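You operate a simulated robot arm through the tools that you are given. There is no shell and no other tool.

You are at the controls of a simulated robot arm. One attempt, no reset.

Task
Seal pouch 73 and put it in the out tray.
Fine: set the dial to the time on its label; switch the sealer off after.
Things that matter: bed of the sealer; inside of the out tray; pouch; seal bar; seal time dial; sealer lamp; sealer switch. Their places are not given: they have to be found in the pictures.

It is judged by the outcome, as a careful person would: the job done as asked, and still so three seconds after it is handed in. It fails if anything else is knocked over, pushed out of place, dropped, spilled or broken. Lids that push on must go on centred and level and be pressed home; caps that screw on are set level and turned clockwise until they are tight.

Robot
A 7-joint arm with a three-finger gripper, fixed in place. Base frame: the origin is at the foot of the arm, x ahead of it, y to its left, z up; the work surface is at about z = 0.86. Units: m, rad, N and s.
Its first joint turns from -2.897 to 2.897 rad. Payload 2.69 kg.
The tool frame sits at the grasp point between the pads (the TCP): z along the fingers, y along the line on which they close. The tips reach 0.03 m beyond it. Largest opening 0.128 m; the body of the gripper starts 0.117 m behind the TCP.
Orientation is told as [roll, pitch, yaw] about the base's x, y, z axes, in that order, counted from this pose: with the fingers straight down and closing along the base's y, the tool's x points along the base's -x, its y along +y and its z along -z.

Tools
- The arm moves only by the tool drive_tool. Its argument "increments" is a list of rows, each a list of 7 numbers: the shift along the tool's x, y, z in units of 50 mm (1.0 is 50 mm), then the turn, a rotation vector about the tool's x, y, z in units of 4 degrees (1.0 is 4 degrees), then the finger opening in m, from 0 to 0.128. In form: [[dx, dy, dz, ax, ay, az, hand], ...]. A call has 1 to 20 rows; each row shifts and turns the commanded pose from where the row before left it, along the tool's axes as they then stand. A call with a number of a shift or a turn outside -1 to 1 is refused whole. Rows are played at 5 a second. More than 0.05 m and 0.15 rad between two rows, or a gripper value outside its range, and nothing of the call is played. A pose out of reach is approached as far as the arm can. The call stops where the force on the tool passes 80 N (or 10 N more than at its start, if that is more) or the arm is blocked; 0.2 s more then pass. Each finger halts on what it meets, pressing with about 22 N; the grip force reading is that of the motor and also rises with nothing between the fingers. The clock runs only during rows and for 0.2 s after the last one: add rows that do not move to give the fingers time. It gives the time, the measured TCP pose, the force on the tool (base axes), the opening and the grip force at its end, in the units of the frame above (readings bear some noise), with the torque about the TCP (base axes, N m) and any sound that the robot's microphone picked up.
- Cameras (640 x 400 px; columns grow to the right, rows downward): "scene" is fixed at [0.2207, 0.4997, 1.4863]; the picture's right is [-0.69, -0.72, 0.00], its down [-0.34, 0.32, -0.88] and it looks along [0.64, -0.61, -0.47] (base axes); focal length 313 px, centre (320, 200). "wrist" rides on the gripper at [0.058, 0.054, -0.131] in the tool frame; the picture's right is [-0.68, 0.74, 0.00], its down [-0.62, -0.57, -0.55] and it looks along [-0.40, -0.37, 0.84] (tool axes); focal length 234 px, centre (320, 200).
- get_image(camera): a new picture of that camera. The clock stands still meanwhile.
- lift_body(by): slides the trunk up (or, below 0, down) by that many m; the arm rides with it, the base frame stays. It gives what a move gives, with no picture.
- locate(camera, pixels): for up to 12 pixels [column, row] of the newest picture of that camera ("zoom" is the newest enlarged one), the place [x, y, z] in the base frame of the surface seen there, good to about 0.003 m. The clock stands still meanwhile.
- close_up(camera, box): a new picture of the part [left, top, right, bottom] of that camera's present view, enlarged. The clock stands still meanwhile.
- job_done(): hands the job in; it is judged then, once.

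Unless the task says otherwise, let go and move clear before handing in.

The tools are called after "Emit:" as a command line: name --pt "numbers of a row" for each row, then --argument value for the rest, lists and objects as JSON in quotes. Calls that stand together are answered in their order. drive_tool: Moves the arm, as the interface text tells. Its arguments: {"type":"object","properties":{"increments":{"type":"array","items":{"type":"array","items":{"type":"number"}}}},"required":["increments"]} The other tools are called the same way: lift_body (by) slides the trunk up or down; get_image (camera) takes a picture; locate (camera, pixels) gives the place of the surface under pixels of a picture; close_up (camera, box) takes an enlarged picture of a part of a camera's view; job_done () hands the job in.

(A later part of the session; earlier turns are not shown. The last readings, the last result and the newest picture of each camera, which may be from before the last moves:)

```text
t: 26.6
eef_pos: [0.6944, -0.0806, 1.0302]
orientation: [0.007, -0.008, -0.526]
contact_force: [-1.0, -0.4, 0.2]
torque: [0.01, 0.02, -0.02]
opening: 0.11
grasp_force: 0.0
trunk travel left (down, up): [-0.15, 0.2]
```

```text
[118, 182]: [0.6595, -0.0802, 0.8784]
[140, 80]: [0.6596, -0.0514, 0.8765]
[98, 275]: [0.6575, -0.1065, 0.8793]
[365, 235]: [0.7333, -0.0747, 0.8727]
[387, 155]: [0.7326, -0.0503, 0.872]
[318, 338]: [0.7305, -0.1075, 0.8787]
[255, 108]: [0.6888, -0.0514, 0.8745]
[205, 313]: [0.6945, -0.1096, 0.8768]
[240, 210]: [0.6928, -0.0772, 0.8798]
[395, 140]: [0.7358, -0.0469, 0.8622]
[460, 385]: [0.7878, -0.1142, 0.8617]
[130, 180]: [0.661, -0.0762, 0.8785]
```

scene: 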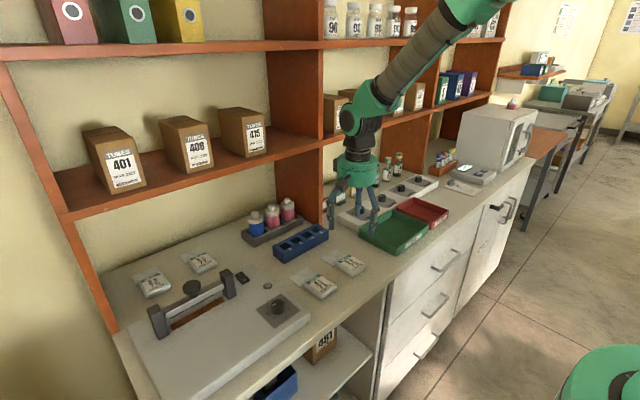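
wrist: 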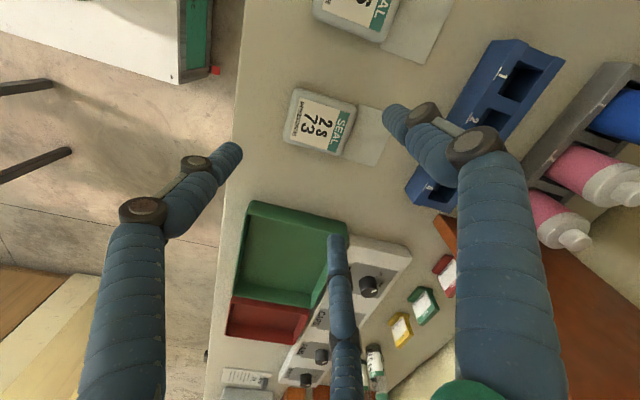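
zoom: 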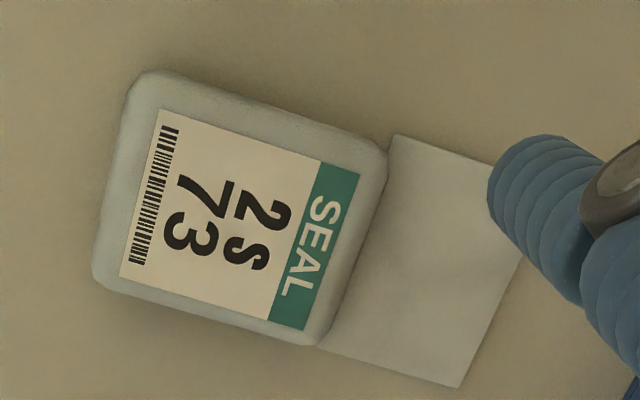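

The body spans x 0.656–0.735 and y −0.111 to −0.048, and the TCP is nearly centred. I'll level the tool slightly and descend around the pouch.

Emit:
drive_tool --pt "0 0.02 0 0.09 0.1 0 0.11" --pt "0 0 0.6 0 0 0 0.11" --pt "0 0 0.6 0 0 0 0.11" --pt "0 0 0.6 0 0 0 0.11" --pt "0 0 0.5 0 0 0 0.11" --pt "0 0 0.2 0 0 0 0.11" --pt "0 0 0.2 0 0 0 0.11" --pt "0 0 0 0 0 0 0.11" --pt "0 0 0 0 0 0 0.11"

Emit:
get_image --camera "wrist"

Emit:
close_up --camera "scene" --box '[290, 200, 410, 290]'

```text
t: 28.6
eef_pos: [0.6951, -0.0794, 0.8945]
orientation: [0.002, 0.001, -0.524]
contact_force: [0.1, -0.1, -0.2]
torque: [-0.01, -0.01, 0.02]
opening: 0.11
grasp_force: 0.0
trunk travel left (down, up): [-0.15, 0.2]
```

```text
taken
```

wrist: 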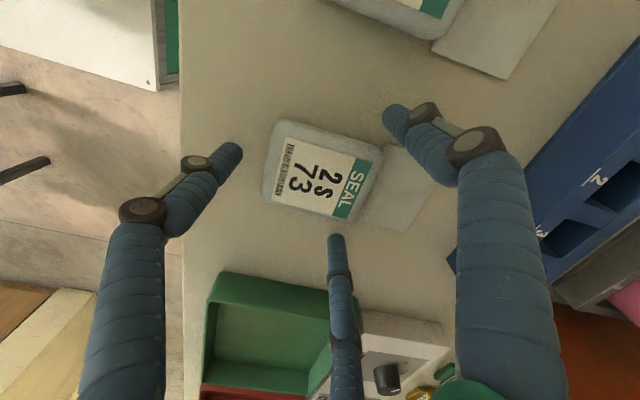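

```text
4.44 times, centred on (350, 245) of scene
```

zoom: 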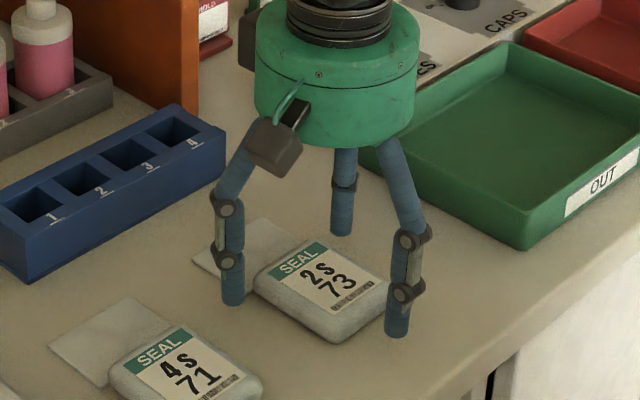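

The fingers straddle pouch 73 cleanly. I'll lower 5 mm more and close gradually.

Emit:
drive_tool --pt "0 0 0.1 0 0 0 0.1" --pt "0 0 0 0 0 0 0.09" --pt "0 0 0 0 0 0 0.084" --pt "0 0 0 0 0 0 0.079" --pt "0 0 0 0 0 0 0.074" --pt "0 0 0 0 0 0 0.07" --pt "0 0 0 0 0 0 0.07"

Emit:
get_image --camera "wrist"

Emit:
close_up --camera "scene" --box '[290, 200, 410, 290]'

```text
t: 30.2
eef_pos: [0.6947, -0.0795, 0.891]
orientation: [0.001, 0.005, -0.525]
contact_force: [-0.5, 0.1, 2.6]
torque: [-0.02, 0.05, 0.02]
opening: 0.0773
grasp_force: 22.2
trunk travel left (down, up): [-0.15, 0.2]
```

```text
taken
```

wrist: 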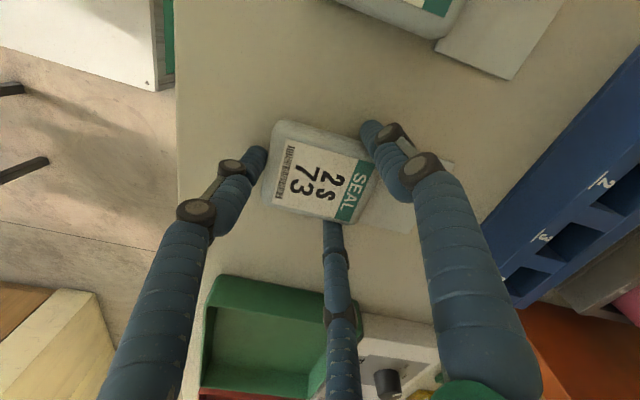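

```text
4.44 times, centred on (350, 245) of scene
```

zoom: 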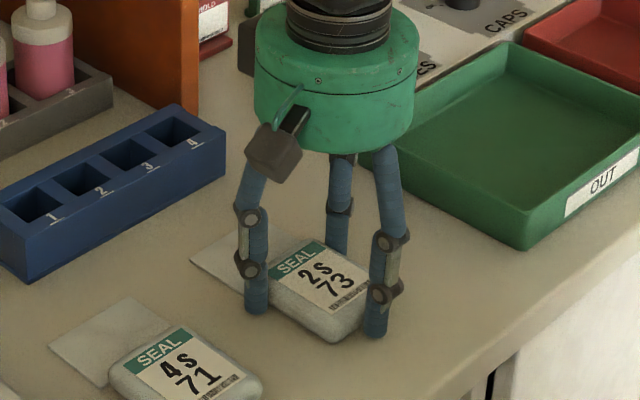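

The grip stopped at 0.0773 as predicted, with 22 N. I'll lift a few centimetres and check the pouch comes along level.

Emit:
drive_tool --pt "0 0 0 0 0 0 0.05" --pt "0 0 0 0 0 0 0.05" --pt "0 0 -0.1 0 0 0 0.05" --pt "0 0 -0.2 0 0 0 0.05" --pt "0 0 -0.3 0 0 0 0.05" --pt "0 0 -0.4 0 0 0 0.05" --pt "0 0 -0.4 0 0 0 0.05" --pt "0 0 0 0 0 0 0.05"

Emit:
get_image --camera "wrist"

Emit:
close_up --camera "scene" --box '[290, 180, 410, 270]'

```text
t: 32.0
eef_pos: [0.6957, -0.0806, 0.9599]
orientation: [0.002, 0.002, -0.525]
contact_force: [0.0, -0.1, -0.7]
torque: [0.0, -0.01, 0.03]
opening: 0.0772
grasp_force: 21.8
trunk travel left (down, up): [-0.15, 0.2]
```

```text
taken
```

wrist: 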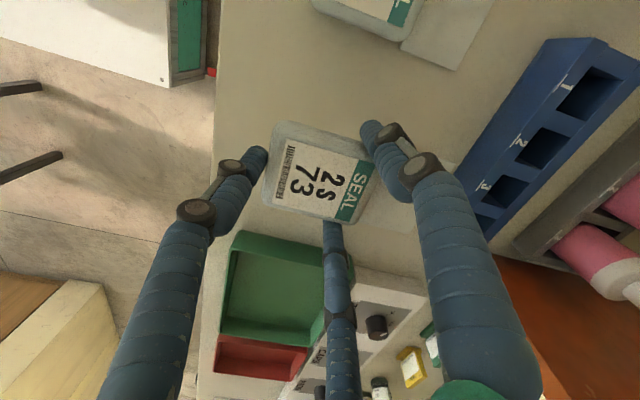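

```text
4.44 times, centred on (350, 225) of scene
```

zoom: 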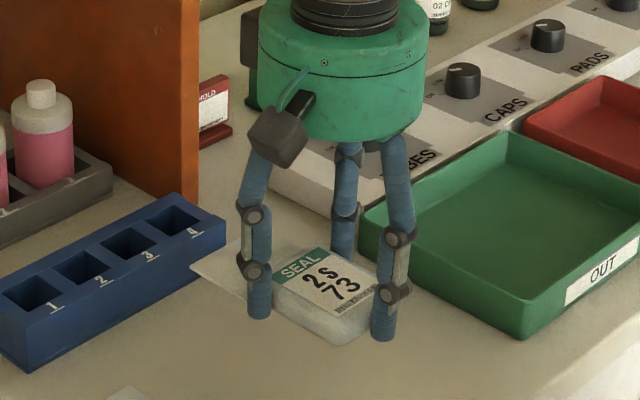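

The pouch is held level, with its bottom about 3 cm below the TCP. I'll lift and carry it to a point in front of the sealer bar at (0.62, 0.34).

Emit:
drive_tool --pt "0 0 -0.4 0 0 0 0.05" --pt "0 0 -0.6 0 0 0 0.05" --pt "0 0 -0.6 0 0 0 0.05" --pt "0.2 0.25 0 0 0 0 0.05" --pt "0.46 0.544 0 0 0 0 0.05" --pt "0.46 0.544 0 0 0 0 0.05" --pt "0.46 0.544 0 0 0 0 0.05" --pt "0.46 0.544 0 0 0 0 0.05" --pt "0.46 0.544 0 0 0 0 0.05" --pt "0.46 0.544 0 0 0 0 0.05" --pt "0.46 0.544 0 0 0 0 0.05" --pt "0.46 0.544 0 0 0 0 0.05" --pt "0.46 0.544 0 0 0 0 0.05" --pt "0.46 0.544 0 0 0 0 0.05" --pt "0.46 0.544 0 0 0 0 0.05" --pt "0.258 0.294 0 0 0 0 0.05" --pt "0 0 0 0 0 0 0.05" --pt "0 0 0 0 0 0 0.05"

Emit:
get_image --camera "scene"

Emit:
get_image --camera "wrist"

```text
t: 35.8
eef_pos: [0.6203, 0.343, 1.043]
orientation: [0.0, 0.002, -0.523]
contact_force: [0.1, -0.1, -0.9]
torque: [0.01, 0.01, -0.01]
opening: 0.0769
grasp_force: 22.5
trunk travel left (down, up): [-0.15, 0.2]
```

```text
taken
```

scene: 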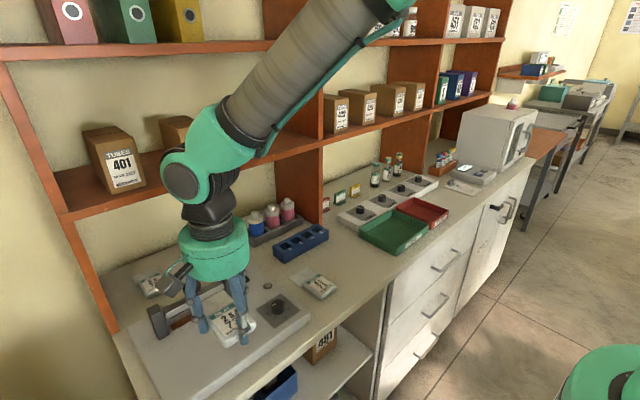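

```text
taken
```

wrist: 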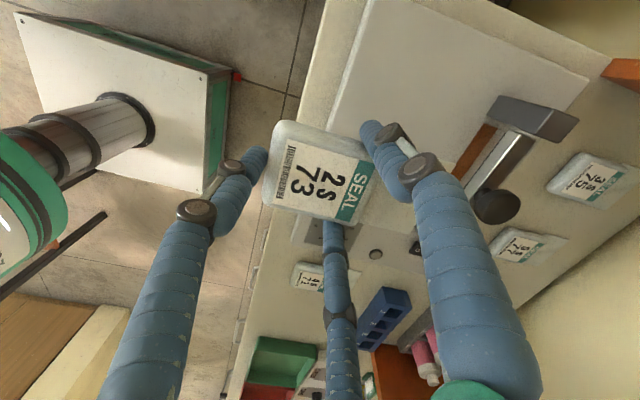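

The pouch is in front of the bar at the right y. I'll descend to about 1 cm above the bed and check heights before sliding under the bar.

Emit:
drive_tool --pt "0 0 0.5 0 0 0 0.05" --pt "0 0 0.5 0 0 0 0.05" --pt "0 0 0.5 0 0 0 0.05" --pt "0 0 0.4 0 0 0 0.05" --pt "0 0 0.3 0 0 0 0.05" --pt "0 0 0 0 0 0 0.05" --pt "0 0 0 0 0 0 0.05"

Emit:
close_up --camera "scene" --box '[130, 260, 290, 380]'

Emit:
get_image --camera "wrist"

```text
t: 37.4
eef_pos: [0.6203, 0.3415, 0.9316]
orientation: [0.001, 0.003, -0.524]
contact_force: [0.3, 0.4, -1.3]
torque: [-0.02, -0.03, -0.01]
opening: 0.0771
grasp_force: 21.8
trunk travel left (down, up): [-0.15, 0.2]
```

```text
3.33 times, centred on (210, 320) of scene
```

zoom: 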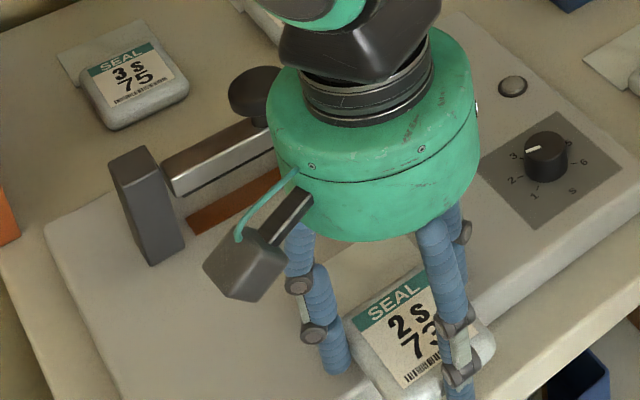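

```text
taken
```

wrist: 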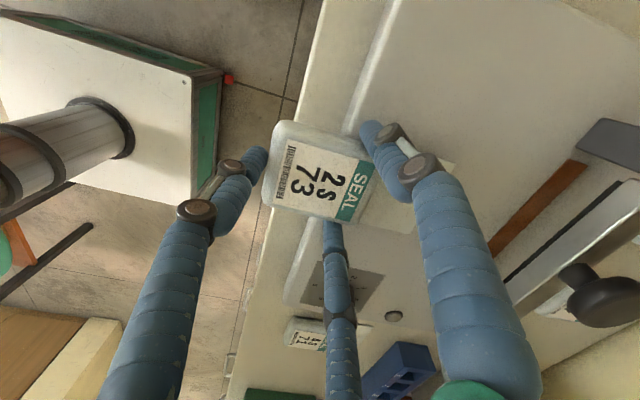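

Pouch bottom is about 12 mm above the bed and the bar underside is at 0.93, so the flap will clear. I'll slide forward partway, until the flap tip is just before the bar, and look.

Emit:
drive_tool --pt "-0.279 0.157 0 0 0 0 0.05" --pt "-0.279 0.157 0 0 0 0 0.05" --pt "-0.279 0.157 0 0 0 0 0.05" --pt "-0.279 0.157 0 0 0 0 0.05" --pt "-0.279 0.157 0 0 0 0 0.05" --pt "0 0 0 0 0 0 0.05"

Emit:
close_up --camera "scene" --box '[130, 260, 290, 380]'

Emit:
get_image --camera "wrist"

```text
t: 38.8
eef_pos: [0.7011, 0.3407, 0.9306]
orientation: [-0.001, 0.004, -0.526]
contact_force: [-0.2, -0.1, -0.3]
torque: [0.01, 0.01, 0.0]
opening: 0.0769
grasp_force: 21.7
trunk travel left (down, up): [-0.15, 0.2]
```

```text
3.33 times, centred on (210, 320) of scene
```

zoom: 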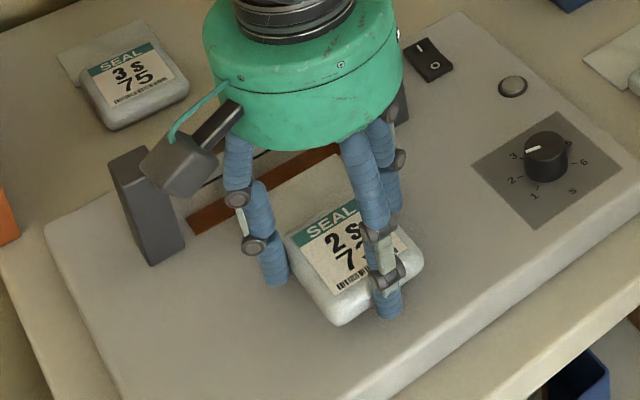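

```text
taken
```

wrist: 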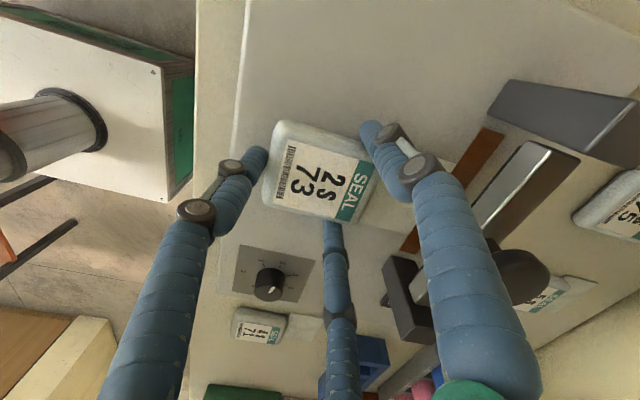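

Emit:
locate --camera "zoom" --pixels '[[300, 146], [260, 138], [380, 110], [180, 190], [330, 190], [300, 172], [345, 160], [275, 195], [300, 245], [370, 290]]'

Emit:
close_up --camera "scene" --box '[170, 280, 266, 340]'

```text
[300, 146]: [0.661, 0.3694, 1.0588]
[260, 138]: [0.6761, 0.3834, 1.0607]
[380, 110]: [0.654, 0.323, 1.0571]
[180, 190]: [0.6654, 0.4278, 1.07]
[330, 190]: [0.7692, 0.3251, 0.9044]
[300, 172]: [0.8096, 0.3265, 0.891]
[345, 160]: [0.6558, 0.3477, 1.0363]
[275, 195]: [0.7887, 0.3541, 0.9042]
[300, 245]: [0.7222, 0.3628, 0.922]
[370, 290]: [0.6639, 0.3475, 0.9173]
```

```text
6.67 times, centred on (218, 310) of scene
```

zoom: 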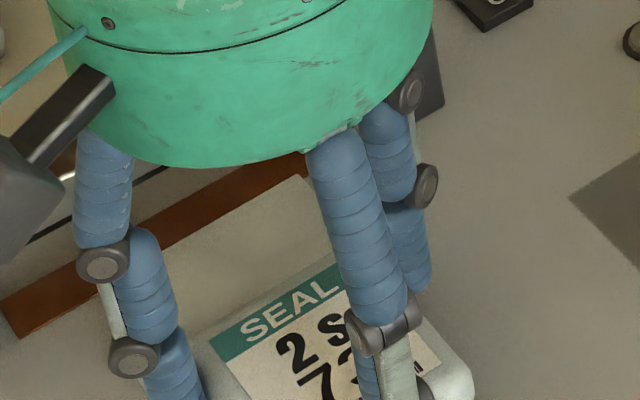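

The flap is level at z≈0.904 and the hand body bottom is at about 1.055, well above the bar knob. I'll continue forward so the flap's middle lies over the strip.

Emit:
drive_tool --pt "-0.2035 0.1175 0 0 0 0 0.05" --pt "-0.2035 0.1175 0 0 0 0 0.05" --pt "-0.2035 0.1175 0 0 0 0 0.05" --pt "-0.2035 0.1175 0 0 0 0 0.05" --pt "0 0 0 0 0 0 0.05"

Emit:
close_up --camera "scene" --box '[130, 250, 290, 350]'

Emit:
get_image --camera "wrist"

```text
t: 40.0
eef_pos: [0.7478, 0.3401, 0.9305]
orientation: [0.0, 0.004, -0.527]
contact_force: [-0.7, 0.2, -1.4]
torque: [-0.02, 0.09, -0.03]
opening: 0.0771
grasp_force: 22.1
trunk travel left (down, up): [-0.15, 0.2]
```

```text
4.00 times, centred on (210, 300) of scene
```

zoom: 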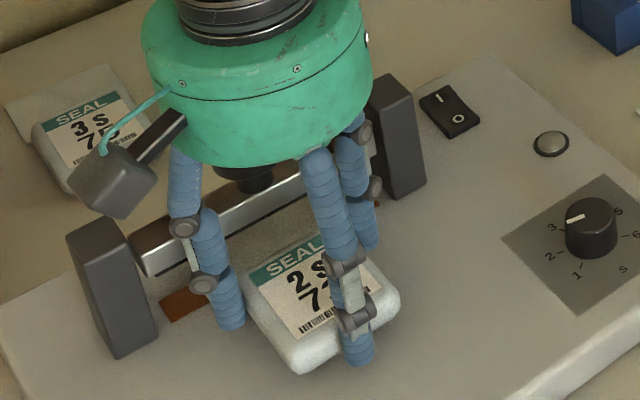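

```text
taken
```

wrist: 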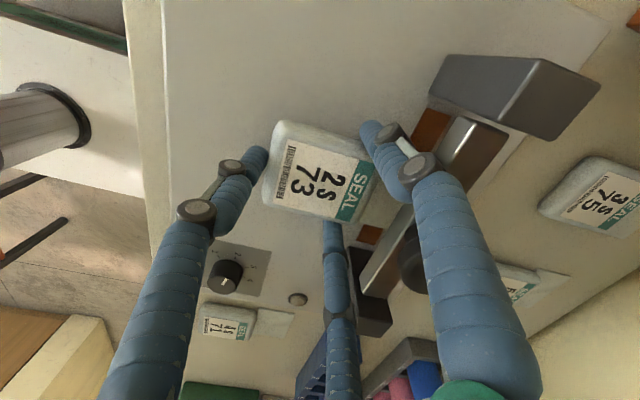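

The pouch flap is under the bar. I'll lower gently the last ~1 cm onto the bed.

Emit:
drive_tool --pt "0 0 0.05 0 0 0 0.05" --pt "0 0 0.05 0 0 0 0.05" --pt "0 0 0.04 0 0 0 0.05" --pt "0 0 0.03 0 0 0 0.05" --pt "0 0 0 0 0 0 0.05"

Emit:
locate --camera "wrist" --pixels '[[320, 180], [300, 170], [340, 200]]'

```text
t: 41.2
eef_pos: [0.7479, 0.3392, 0.922]
orientation: [-0.001, 0.002, -0.526]
contact_force: [-1.2, -0.8, -1.5]
torque: [0.02, 0.04, -0.02]
opening: 0.077
grasp_force: 22.1
trunk travel left (down, up): [-0.15, 0.2]
```

```text
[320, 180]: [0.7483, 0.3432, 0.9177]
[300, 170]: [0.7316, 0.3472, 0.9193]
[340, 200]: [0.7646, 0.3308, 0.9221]
```

Emit:
drive_tool --pt "0 0 0.02 0 0 0 0.05" --pt "0 0 0.02 0 0 0 0.05" --pt "0 0 0 0 0 0 0.05"

Emit:
close_up --camera "scene" --box '[170, 280, 266, 340]'

```text
t: 42.0
eef_pos: [0.7472, 0.3417, 0.9204]
orientation: [0.0, 0.002, -0.525]
contact_force: [-1.9, 0.3, -0.7]
torque: [-0.01, 0.05, -0.03]
opening: 0.0771
grasp_force: 22.0
trunk travel left (down, up): [-0.15, 0.2]
```

```text
6.67 times, centred on (218, 310) of scene
```

zoom: 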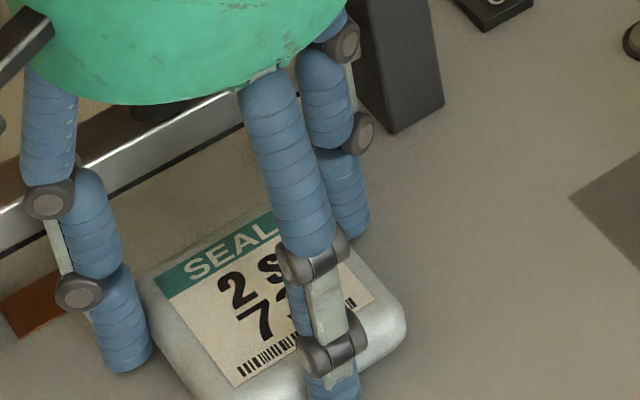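

Emit:
locate --camera "zoom" --pixels '[[215, 265], [240, 380], [200, 390], [165, 300], [330, 290], [20, 360], [370, 345], [420, 360]]'

Emit:
drive_tool --pt "0 0 0.02 0 0 0 0.05" --pt "0 0 0 0 0 0 0.05"

```text
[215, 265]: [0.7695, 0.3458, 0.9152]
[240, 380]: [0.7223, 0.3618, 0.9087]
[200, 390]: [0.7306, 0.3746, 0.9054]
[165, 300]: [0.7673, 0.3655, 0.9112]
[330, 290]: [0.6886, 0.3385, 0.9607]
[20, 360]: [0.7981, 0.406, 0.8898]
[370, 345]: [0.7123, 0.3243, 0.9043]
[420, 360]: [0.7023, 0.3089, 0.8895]
```

```text
t: 42.6
eef_pos: [0.7476, 0.3408, 0.9206]
orientation: [0.001, 0.001, -0.526]
contact_force: [-2.3, -0.2, 0.7]
torque: [-0.07, 0.13, -0.03]
opening: 0.0769
grasp_force: 22.2
trunk travel left (down, up): [-0.15, 0.2]
```

The pouch is resting on the bed (top at about 0.910, force starting to register). I'll open slightly and rise straight up.

Emit:
drive_tool --pt "0 0 0 0 0 0 0.08" --pt "0 0 0 0 0 0 0.09" --pt "0 0 0 0 0 0 0.1" --pt "0 0 0 0 0 0 0.1" --pt "0 0 -0.2 0 0 0 0.1" --pt "0 0 -0.4 0 0 0 0.1" --pt "0 0 -0.6 0 0 0 0.1" --pt "0 0 -0.6 0 0 0 0.1" --pt "0 0 -0.6 0 0 0 0.1" --pt "0 0 0 0 0 0 0.1"

Emit:
get_image --camera "scene"

Emit:
get_image --camera "wrist"

```text
t: 44.8
eef_pos: [0.7472, 0.3377, 1.0418]
orientation: [-0.001, 0.001, -0.525]
contact_force: [-0.5, -0.2, 0.4]
torque: [0.01, -0.01, -0.01]
opening: 0.1003
grasp_force: 0.0
trunk travel left (down, up): [-0.15, 0.2]
```

```text
taken
```

scene: 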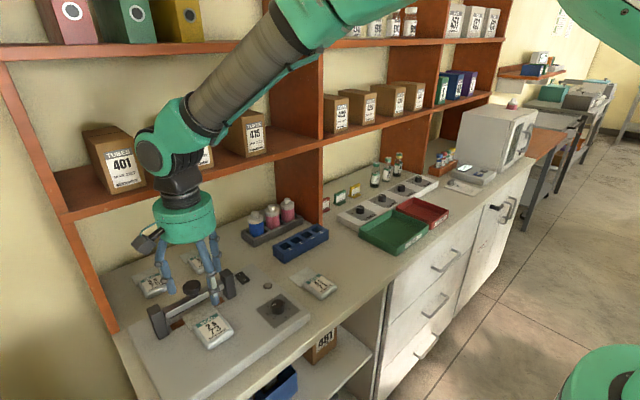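

```text
taken
```

wrist: 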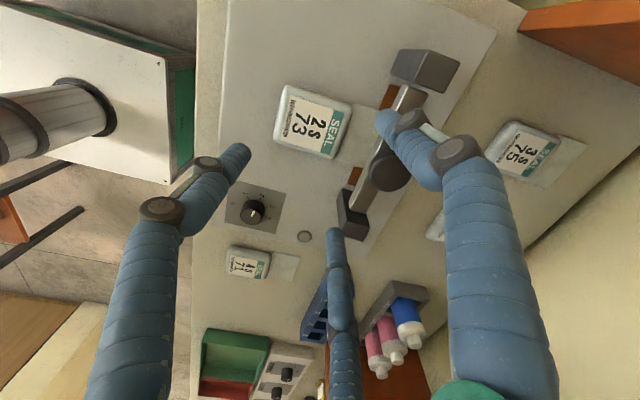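

The pouch sits on the bed at (315,122) in the wrist view. I'll check the flap under the bar.

Emit:
close_up --camera "scene" --box '[140, 270, 252, 350]'

Emit:
locate --camera "zoom" --pixels '[[340, 255], [300, 330], [470, 300], [350, 395], [420, 330], [290, 255], [400, 210], [355, 230], [265, 275], [230, 290]]'

```text
5.00 times, centred on (196, 310) of scene
```

zoom: 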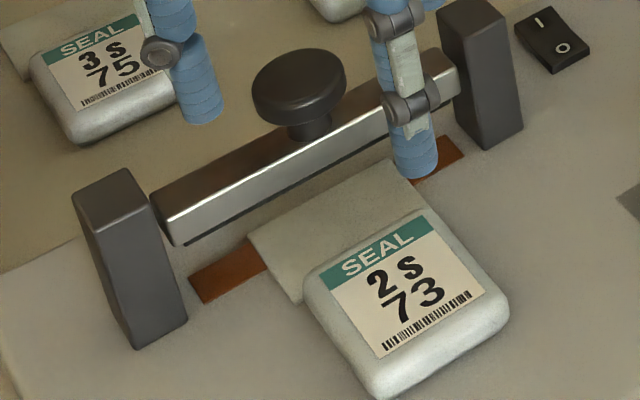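

```text
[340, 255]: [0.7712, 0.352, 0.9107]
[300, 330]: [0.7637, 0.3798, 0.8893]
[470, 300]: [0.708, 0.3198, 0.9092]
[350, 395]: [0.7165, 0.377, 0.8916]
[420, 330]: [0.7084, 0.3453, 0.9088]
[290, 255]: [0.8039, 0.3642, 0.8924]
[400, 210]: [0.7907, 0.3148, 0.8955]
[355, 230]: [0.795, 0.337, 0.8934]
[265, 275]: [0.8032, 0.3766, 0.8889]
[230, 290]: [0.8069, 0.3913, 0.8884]
```

The flap crosses the strip squarely. Next I'll switch on: move over the switch area, rotate so one finger points +x, and use that finger to press the I end.

Emit:
drive_tool --pt "-0.349 -0.332 -0.067 0 0 0 0.1" --pt "-0.349 -0.332 -0.067 0 0 0 0.1" --pt "-0.349 -0.332 -0.067 0 0 0 0.1" --pt "-0.349 -0.332 -0.067 0 0 0 0.1" --pt "-0.349 -0.332 -0.067 0 0 0 0.1" --pt "-0.349 -0.332 -0.067 0 0 0 0.1" --pt "0 0 0 0 0 -0.9375 0.128" --pt "0 0 0 0 0 -0.9375 0.128" --pt "0 0 0 0 0 -0.9375 0.128" --pt "0 0 0 0 0 -0.9375 0.128" --pt "0 0 0 0 0 -0.9375 0.128" --pt "0 0 0 0 0 -0.9375 0.128" --pt "0 0 0 0 0 -0.9375 0.128" --pt "0 0 0 0 0 -0.9375 0.128" --pt "0 0 0 0 0 -0.9375 0.128" --pt "0 0 0 0 0 -0.9375 0.128" --pt "0 0 0 0 0 -0.9375 0.128" --pt "0 0 0 0 0 -0.9375 0.128"

Emit:
drive_tool --pt "0 0 0 0 0 -0.9375 0.128" --pt "0 0 0 0 0 -0.9375 0.128" --pt "0 0 0 0 0 -0.9375 0.128" --pt "0 0 0 0 0 -0.9375 0.128" --pt "0 0 0 -0.5 0.866 0 0.128" --pt "0 0 0 0 0 0 0.128" --pt "0 0 0 0 0 0 0.128"

Emit:
get_image --camera "wrist"

Emit:
get_image --camera "scene"

```text
t: 48.6
eef_pos: [0.7877, 0.2007, 1.0602]
orientation: [0.003, 0.002, 0.262]
contact_force: [-0.2, 0.1, 0.3]
torque: [0.03, 0.01, 0.01]
opening: 0.128
grasp_force: 0.0
trunk travel left (down, up): [-0.15, 0.2]
```

```text
t: 50.2
eef_pos: [0.7875, 0.202, 1.0603]
orientation: [0.036, 0.062, 0.525]
contact_force: [-0.5, 0.8, 0.0]
torque: [-0.01, 0.01, 0.03]
opening: 0.128
grasp_force: 0.1
trunk travel left (down, up): [-0.15, 0.2]
```

```text
taken
```

wrist: 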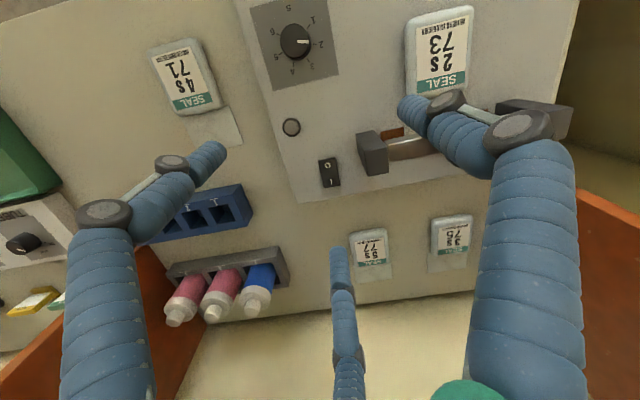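

```text
taken
```

scene: 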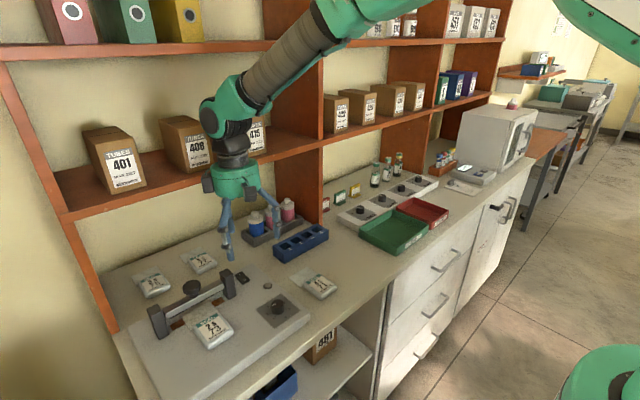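

The finger pointing +x is at (337,255) in the wrist view. I'll locate its tip relative to the rocker at (330,172).

Emit:
locate --camera "wrist" --pixels '[[338, 249], [337, 256], [334, 183], [327, 164], [330, 172], [338, 185], [323, 186], [291, 127], [219, 145], [401, 100], [371, 150]]'

Emit:
close_up --camera "scene" --box '[180, 200, 300, 300]'

```text
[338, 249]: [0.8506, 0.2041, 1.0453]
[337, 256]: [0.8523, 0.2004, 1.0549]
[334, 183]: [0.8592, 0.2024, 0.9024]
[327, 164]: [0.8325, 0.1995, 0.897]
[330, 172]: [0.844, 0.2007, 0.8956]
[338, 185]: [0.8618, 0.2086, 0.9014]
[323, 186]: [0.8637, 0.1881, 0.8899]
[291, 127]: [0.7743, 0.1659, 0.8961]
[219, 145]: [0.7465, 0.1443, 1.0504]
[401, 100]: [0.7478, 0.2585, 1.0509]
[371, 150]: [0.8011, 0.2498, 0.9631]
```

```text
4.00 times, centred on (240, 250) of scene
```

zoom: 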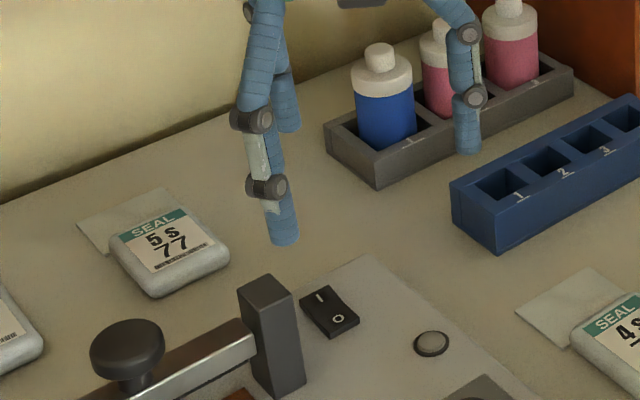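

The rocker is centred at y≈0.200 with the I end at x≈0.859, and the finger is nearly above it. I'll descend to just above and then press slowly.

Emit:
drive_tool --pt "-0.056 -0.067 0.6 0 0 0 0.128" --pt "-0.036 -0.021 0.6 0 0 0 0.128" --pt "-0.036 -0.021 0.6 0 0 0 0.128" --pt "-0.036 -0.021 0.6 0 0 0 0.128" --pt "-0.015 -0.009 0.25 0 0 0 0.128" --pt "0 0 0 0 0 0 0.128" --pt "0 0 0 0 0 0 0.128"

Emit:
get_image --camera "wrist"

Emit:
close_up --camera "scene" --box '[200, 240, 296, 300]'

```text
t: 51.8
eef_pos: [0.7888, 0.2003, 0.9259]
orientation: [0.037, 0.061, 0.523]
contact_force: [0.8, -0.3, 0.4]
torque: [0.02, 0.01, -0.01]
opening: 0.1278
grasp_force: 0.0
trunk travel left (down, up): [-0.15, 0.2]
```

```text
taken
```

wrist: 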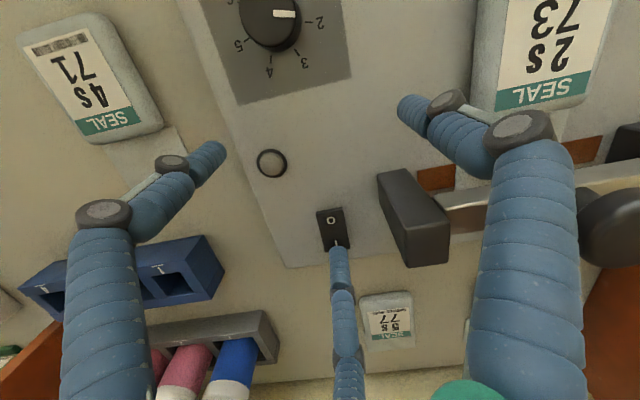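

```text
6.67 times, centred on (248, 270) of scene
```

zoom: 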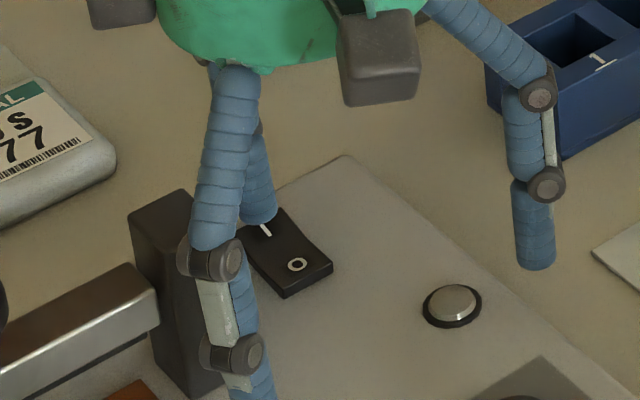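

The fingertip is over the I end. I'll press slowly in 2 mm steps.

Emit:
drive_tool --pt "-0.0024 -0.0014 0.04 0 0 0 0.128" --pt "-0.0024 -0.0014 0.04 0 0 0 0.128" --pt "-0.0024 -0.0014 0.04 0 0 0 0.128" --pt "-0.0024 -0.0014 0.04 0 0 0 0.128" --pt "-0.0024 -0.0014 0.04 0 0 0 0.128"

Emit:
close_up --camera "scene" --box '[200, 240, 296, 300]'

```text
t: 53.0
eef_pos: [0.7894, 0.2001, 0.9177]
orientation: [0.037, 0.059, 0.524]
contact_force: [0.4, 0.5, 2.3]
torque: [-0.02, -0.15, 0.04]
opening: 0.1283
grasp_force: 0.1
trunk travel left (down, up): [-0.15, 0.2]
```

```text
6.67 times, centred on (248, 270) of scene
```

zoom: 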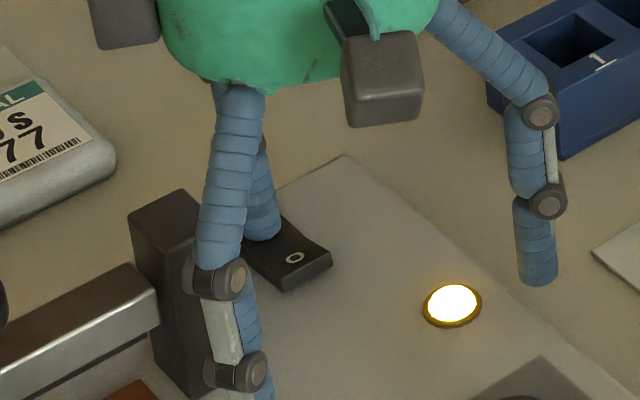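

The lamp at (245+,286) now glows, so the switch toggled on. I'll rise and check that it stays on.

Emit:
drive_tool --pt "0.006 0.0035 -0.1 0 0 0 0.128" --pt "0.024 0.014 -0.4 0 0 0 0.128" --pt "0.036 0.021 -0.6 0 0 0 0.128" --pt "0.036 0.021 -0.6 0 0 0 0.128" --pt "0.036 0.021 -0.6 0 0 0 0.128" --pt "0.036 0.021 -0.6 0 0 0 0.1" --pt "0 0 0 0 0 0 0.06" --pt "0 0 0 0.5 -0.866 0 0.0" --pt "0 0 0 0 0 0 0.0" --pt "0 0 0 0 0 0 0.0"

Emit:
get_image --camera "scene"

Emit:
close_up --camera "scene" --box '[130, 240, 290, 340]'

Emit:
get_image --camera "wrist"

```text
t: 55.2
eef_pos: [0.7895, 0.201, 1.0611]
orientation: [0.003, 0.0, 0.523]
contact_force: [-0.3, 0.1, -0.6]
torque: [0.01, -0.01, -0.03]
opening: 0.0022
grasp_force: 21.8
trunk travel left (down, up): [-0.15, 0.2]
```

```text
taken
```

scene: 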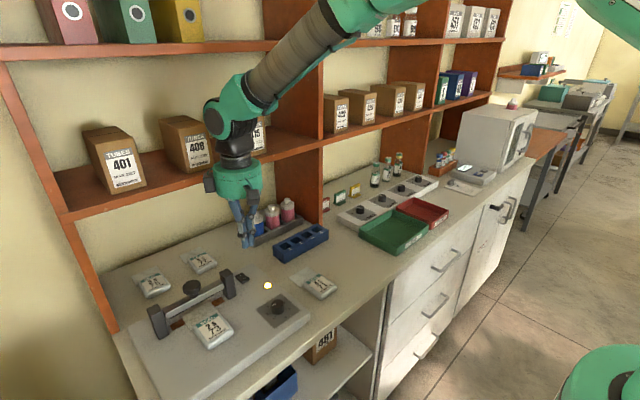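

```text
4.00 times, centred on (210, 290) of scene
```

zoom: 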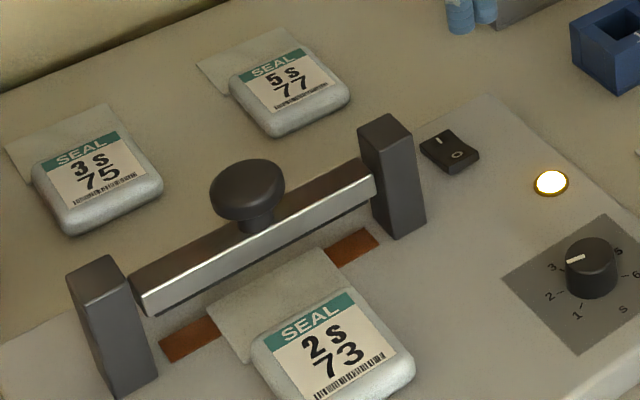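

```text
taken
```

wrist: 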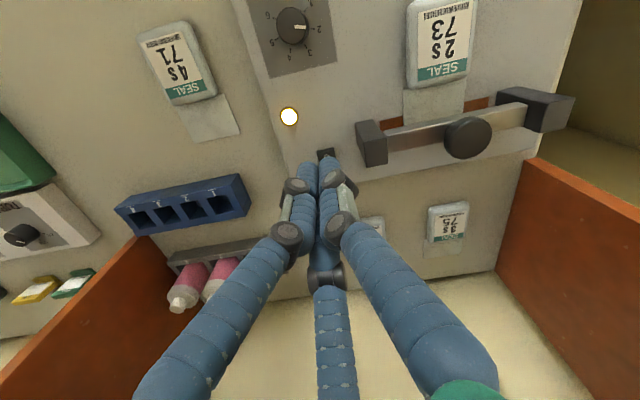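

The lamp is lit and the rocker's I end is down. I'll move the closed fingers over the bar's knob and check alignment.

Emit:
drive_tool --pt "-0.366 0.43 0 0 0 0 0.0" --pt "-0.366 0.43 0 0 0 0 0.0" --pt "-0.366 0.43 0 0 0 0 0.0" --pt "-0.366 0.43 0 0 0 0 0.0" --pt "-0.366 0.43 0 0 0 0 0.0" --pt "0 0 0 0 0 0 0.0" --pt "0 0 0 0 0 0 0.0"

Emit:
get_image --camera "wrist"

Emit:
close_up --camera "scene" --box '[130, 230, 290, 330]'

```text
t: 56.8
eef_pos: [0.8143, 0.3356, 1.0616]
orientation: [0.002, 0.0, 0.523]
contact_force: [-0.7, -0.1, -0.6]
torque: [0.0, 0.01, -0.03]
opening: 0.0025
grasp_force: 22.0
trunk travel left (down, up): [-0.15, 0.2]
```

```text
taken
```

wrist: 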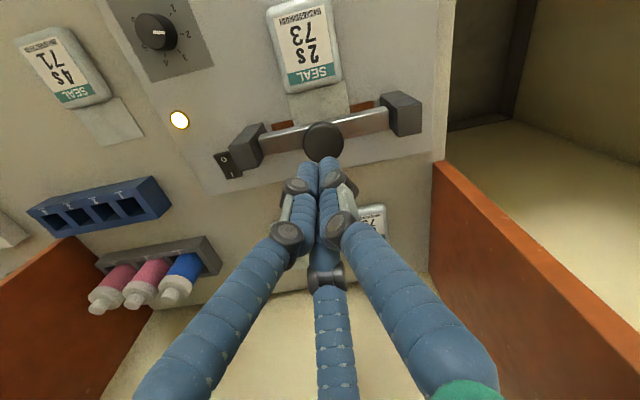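

```text
4.00 times, centred on (210, 280) of scene
```

zoom: 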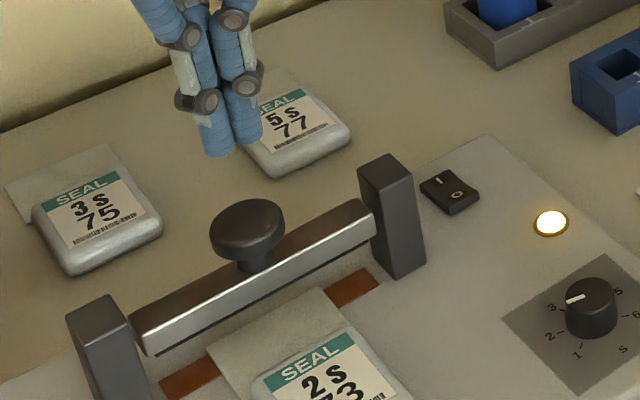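

The fingers are nearly above the knob, which is at about (0.814,0.3395). I'll correct y by 4 mm, descend to contact, and press a short way to feel the force.

Emit:
drive_tool --pt "-0.04 0.07 0 0 0 0 0.0" --pt "0 0 0.4 0 0 0 0.0" --pt "0 0 0.4 0 0 0 0.0" --pt "0 0 0.15 0 0 0 0.0" --pt "0 0 0.08 0 0 0 0.0" --pt "0 0 0.08 0 0 0 0.0" --pt "0 0 0.08 0 0 0 0.0" --pt "0 0 0 0 0 0 0.0"

Emit:
close_up --camera "scene" --box '[130, 230, 290, 330]'

```text
t: 58.6
eef_pos: [0.8151, 0.3424, 1.0009]
orientation: [0.001, 0.001, 0.521]
contact_force: [-0.3, -0.8, 0.5]
torque: [0.01, -0.02, 0.01]
opening: 0.0025
grasp_force: 21.8
trunk travel left (down, up): [-0.15, 0.2]
```

```text
4.00 times, centred on (210, 280) of scene
```

zoom: 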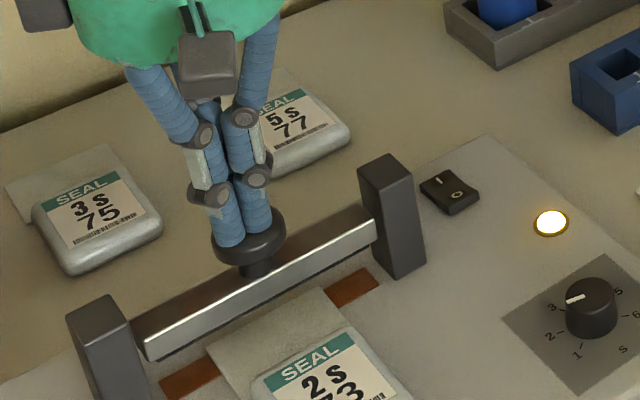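

The fingertips are just at the knob head. I'll continue pressing down.

Emit:
drive_tool --pt "0 0 0.08 0 0 0 0.0" --pt "0 0 0.08 0 0 0 0.0" --pt "0 0 0.08 0 0 0 0.0" --pt "0 0 0.08 0 0 0 0.0"

Emit:
close_up --camera "scene" --box '[130, 230, 290, 330]'

```text
t: 59.6
eef_pos: [0.816, 0.3423, 0.9875]
orientation: [0.002, 0.0, 0.523]
contact_force: [0.5, 0.9, 3.3]
torque: [0.01, 0.03, 0.01]
opening: 0.0021
grasp_force: 21.8
trunk travel left (down, up): [-0.15, 0.2]
```

```text
4.00 times, centred on (210, 280) of scene
```

zoom: 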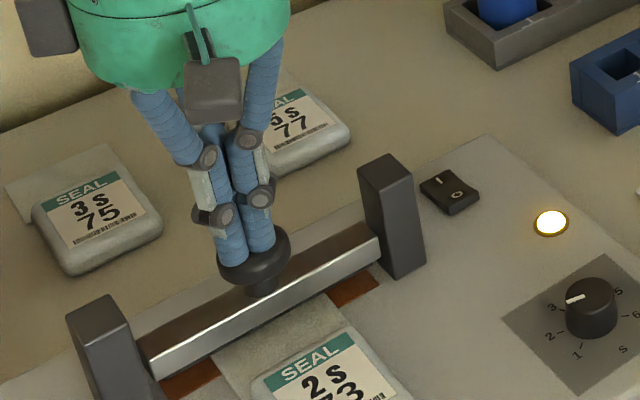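

The bar moves down with light spring force (3 N). I'll press it the rest of the way and hold.

Emit:
drive_tool --pt "0 0 0.08 0 0 0 0.0" --pt "0 0 0.08 0 0 0 0.0" --pt "0 0 0.08 0 0 0 0.0" --pt "0 0 0.08 0 0 0 0.0" --pt "0 0 0.08 0 0 0 0.0" --pt "0 0 0.08 0 0 0 0.0" --pt "0 0 0.04 0 0 0 0.0" --pt "0 0 0.04 0 0 0 0.0" --pt "0 0 0.02 0 0 0 0.0"

Emit:
close_up --camera "scene" --box '[130, 230, 290, 330]'

```text
t: 61.1
eef_pos: [0.8223, 0.3451, 0.9749]
orientation: [0.0, -0.019, 0.522]
contact_force: [2.7, 1.3, 25.6]
torque: [-0.16, 0.06, -0.05]
opening: 0.002
grasp_force: 31.7
trunk travel left (down, up): [-0.15, 0.2]
stopped in row 7: the force on the tool passed its limit at 85 N (the readings are from after the stop); the commanded pose is now the measured one
```

```text
4.00 times, centred on (210, 280) of scene
```

zoom: 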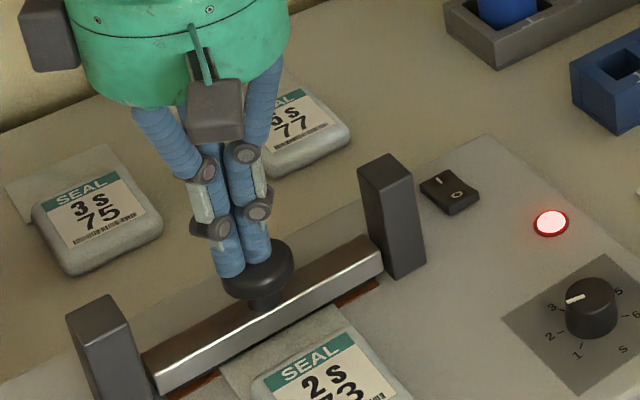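

The lamp turned red with the bar down (25 N), so it's sealing. I'll hold still for the 2 seconds.

Emit:
drive_tool --pt "0 0 0 0 0 0 0.0" --pt "0 0 0 0 0 0 0.0" --pt "0 0 0 0 0 0 0.0" --pt "0 0 0 0 0 0 0.0" --pt "0 0 0 0 0 0 0.0" --pt "0 0 0 0 0 0 0.0" --pt "0 0 0 0 0 0 0.0" --pt "0 0 0 0 0 0 0.0"

Emit:
close_up --camera "scene" --box '[130, 230, 290, 330]'

```text
t: 62.9
eef_pos: [0.8202, 0.3452, 0.9746]
orientation: [0.0, -0.018, 0.523]
contact_force: [15.9, 3.7, 55.1]
torque: [-0.14, -0.13, 0.06]
opening: 0.0063
grasp_force: 31.5
trunk travel left (down, up): [-0.15, 0.2]
```

```text
4.00 times, centred on (210, 280) of scene
```

zoom: 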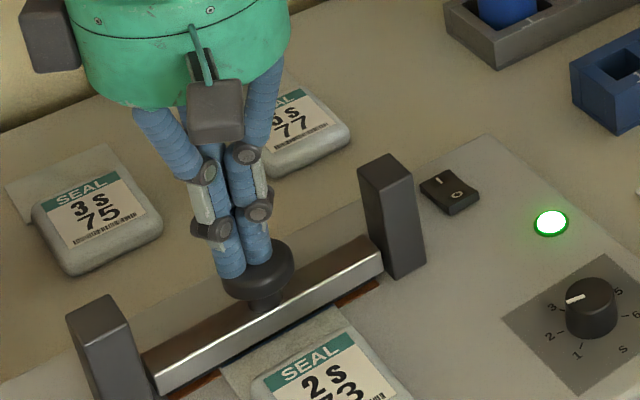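

The lamp turned green, so the seal is done. I'll raise the arm slowly to let the bar return.

Emit:
drive_tool --pt "0 0 -0.1 0 0 0 0.0" --pt "0 0 -0.2 0 0 0 0.0" --pt "0 0 -0.3 0 0 0 0.0" --pt "0 0 -0.4 0 0 0 0.0" --pt "0 0 -0.5 0 0 0 0.0" --pt "0 0 -0.5 0 0 0 0.0" --pt "0 0 0 0 0 0 0.0"

Emit:
get_image --camera "scene"

Emit:
close_up --camera "scene" --box '[130, 240, 290, 340]'

Emit:
get_image --camera "wrist"

```text
t: 64.5
eef_pos: [0.8174, 0.3429, 1.0704]
orientation: [0.002, -0.011, 0.522]
contact_force: [-0.2, 0.0, 0.7]
torque: [-0.01, 0.0, 0.0]
opening: 0.002
grasp_force: 31.2
trunk travel left (down, up): [-0.15, 0.2]
```

```text
taken
```

scene: 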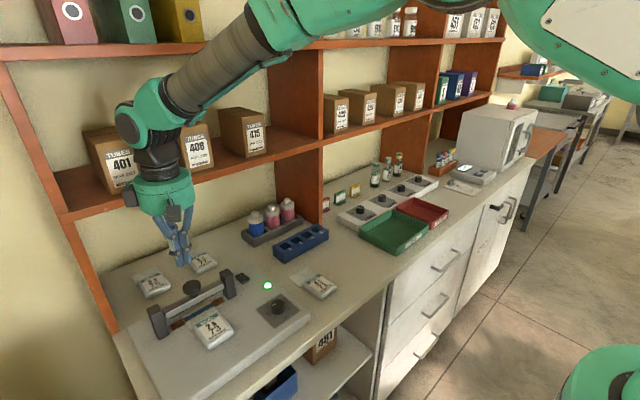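

```text
4.00 times, centred on (210, 290) of scene
```

zoom: 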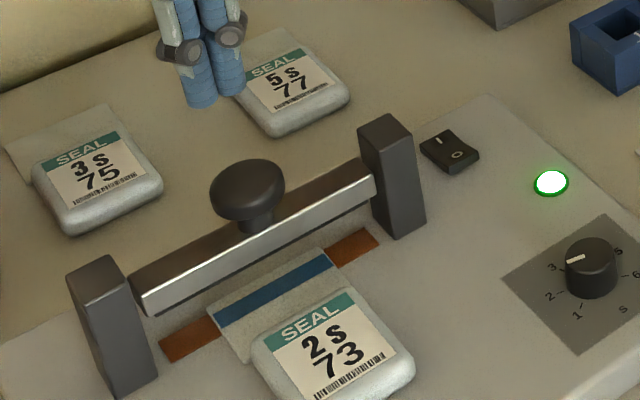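

```text
taken
```

wrist: 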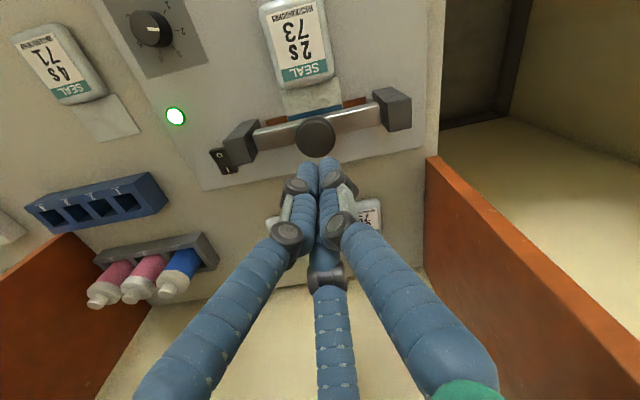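

A blue seal line now crosses the flap of pouch 73 and the bar has sprung back. Next I'll switch the sealer off by pressing the O end with one finger, as before.

Emit:
drive_tool --pt "0.401 -0.319 0.03 0 0 0 0.0" --pt "0.401 -0.319 0.03 0 0 0 0.0" --pt "0.401 -0.319 0.03 0 0 0 0.0" --pt "0.401 -0.319 0.03 0 0 0 0.0" --pt "0.401 -0.319 0.03 0 0 0 0.0" --pt "0.401 -0.319 0.03 0 0 0 0.0" --pt "0 0 0 0.03 0.158 0 0.06" --pt "0 0 0 -0.5 0.866 0 0.128" --pt "0 0 0 0 0 0 0.128" --pt "0 0 0 0 0 0 0.128" --pt "0 0 0 0 0 0 0.128"

Emit:
get_image --camera "wrist"

```text
t: 66.9
eef_pos: [0.7621, 0.2005, 1.0588]
orientation: [0.035, 0.059, 0.521]
contact_force: [0.4, 1.0, -1.0]
torque: [0.0, 0.0, -0.02]
opening: 0.1279
grasp_force: 0.0
trunk travel left (down, up): [-0.15, 0.2]
```

```text
taken
```

wrist: 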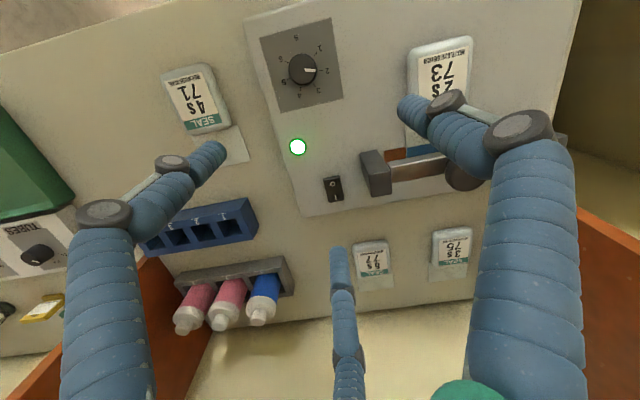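

The finger is aligned with the O end at x≈0.831, y≈0.200. I'll descend and press slowly.

Emit:
drive_tool --pt "-0.036 -0.021 0.6 0 0 0 0.128" --pt "-0.036 -0.021 0.6 0 0 0 0.128" --pt "-0.036 -0.021 0.6 0 0 0 0.128" --pt "-0.036 -0.021 0.6 0 0 0 0.128" --pt "-0.015 -0.009 0.25 0 0 0 0.128" --pt "0 0 0 0 0 0 0.128"

Emit:
close_up --camera "wrist" --box '[240, 180, 400, 280]'

Emit:
close_up --camera "scene" --box '[190, 240, 302, 310]'

```text
t: 68.3
eef_pos: [0.7649, 0.2006, 0.927]
orientation: [0.036, 0.062, 0.522]
contact_force: [0.6, -0.1, -0.2]
torque: [0.04, 0.01, 0.01]
opening: 0.1278
grasp_force: 0.0
trunk travel left (down, up): [-0.15, 0.2]
```

```text
4.00 times, centred on (320, 230) of wrist
```

zoom: 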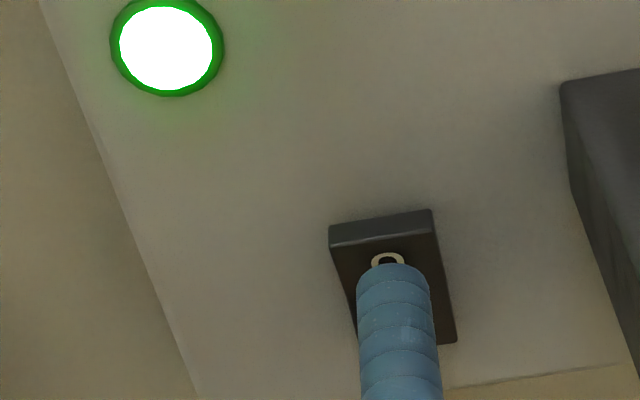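

```text
5.71 times, centred on (246, 275) of scene
```

zoom: 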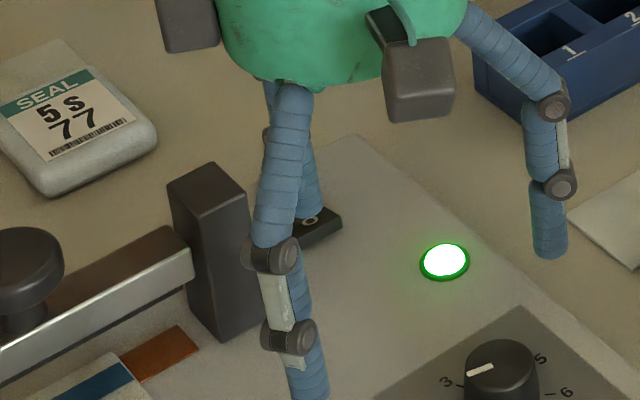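

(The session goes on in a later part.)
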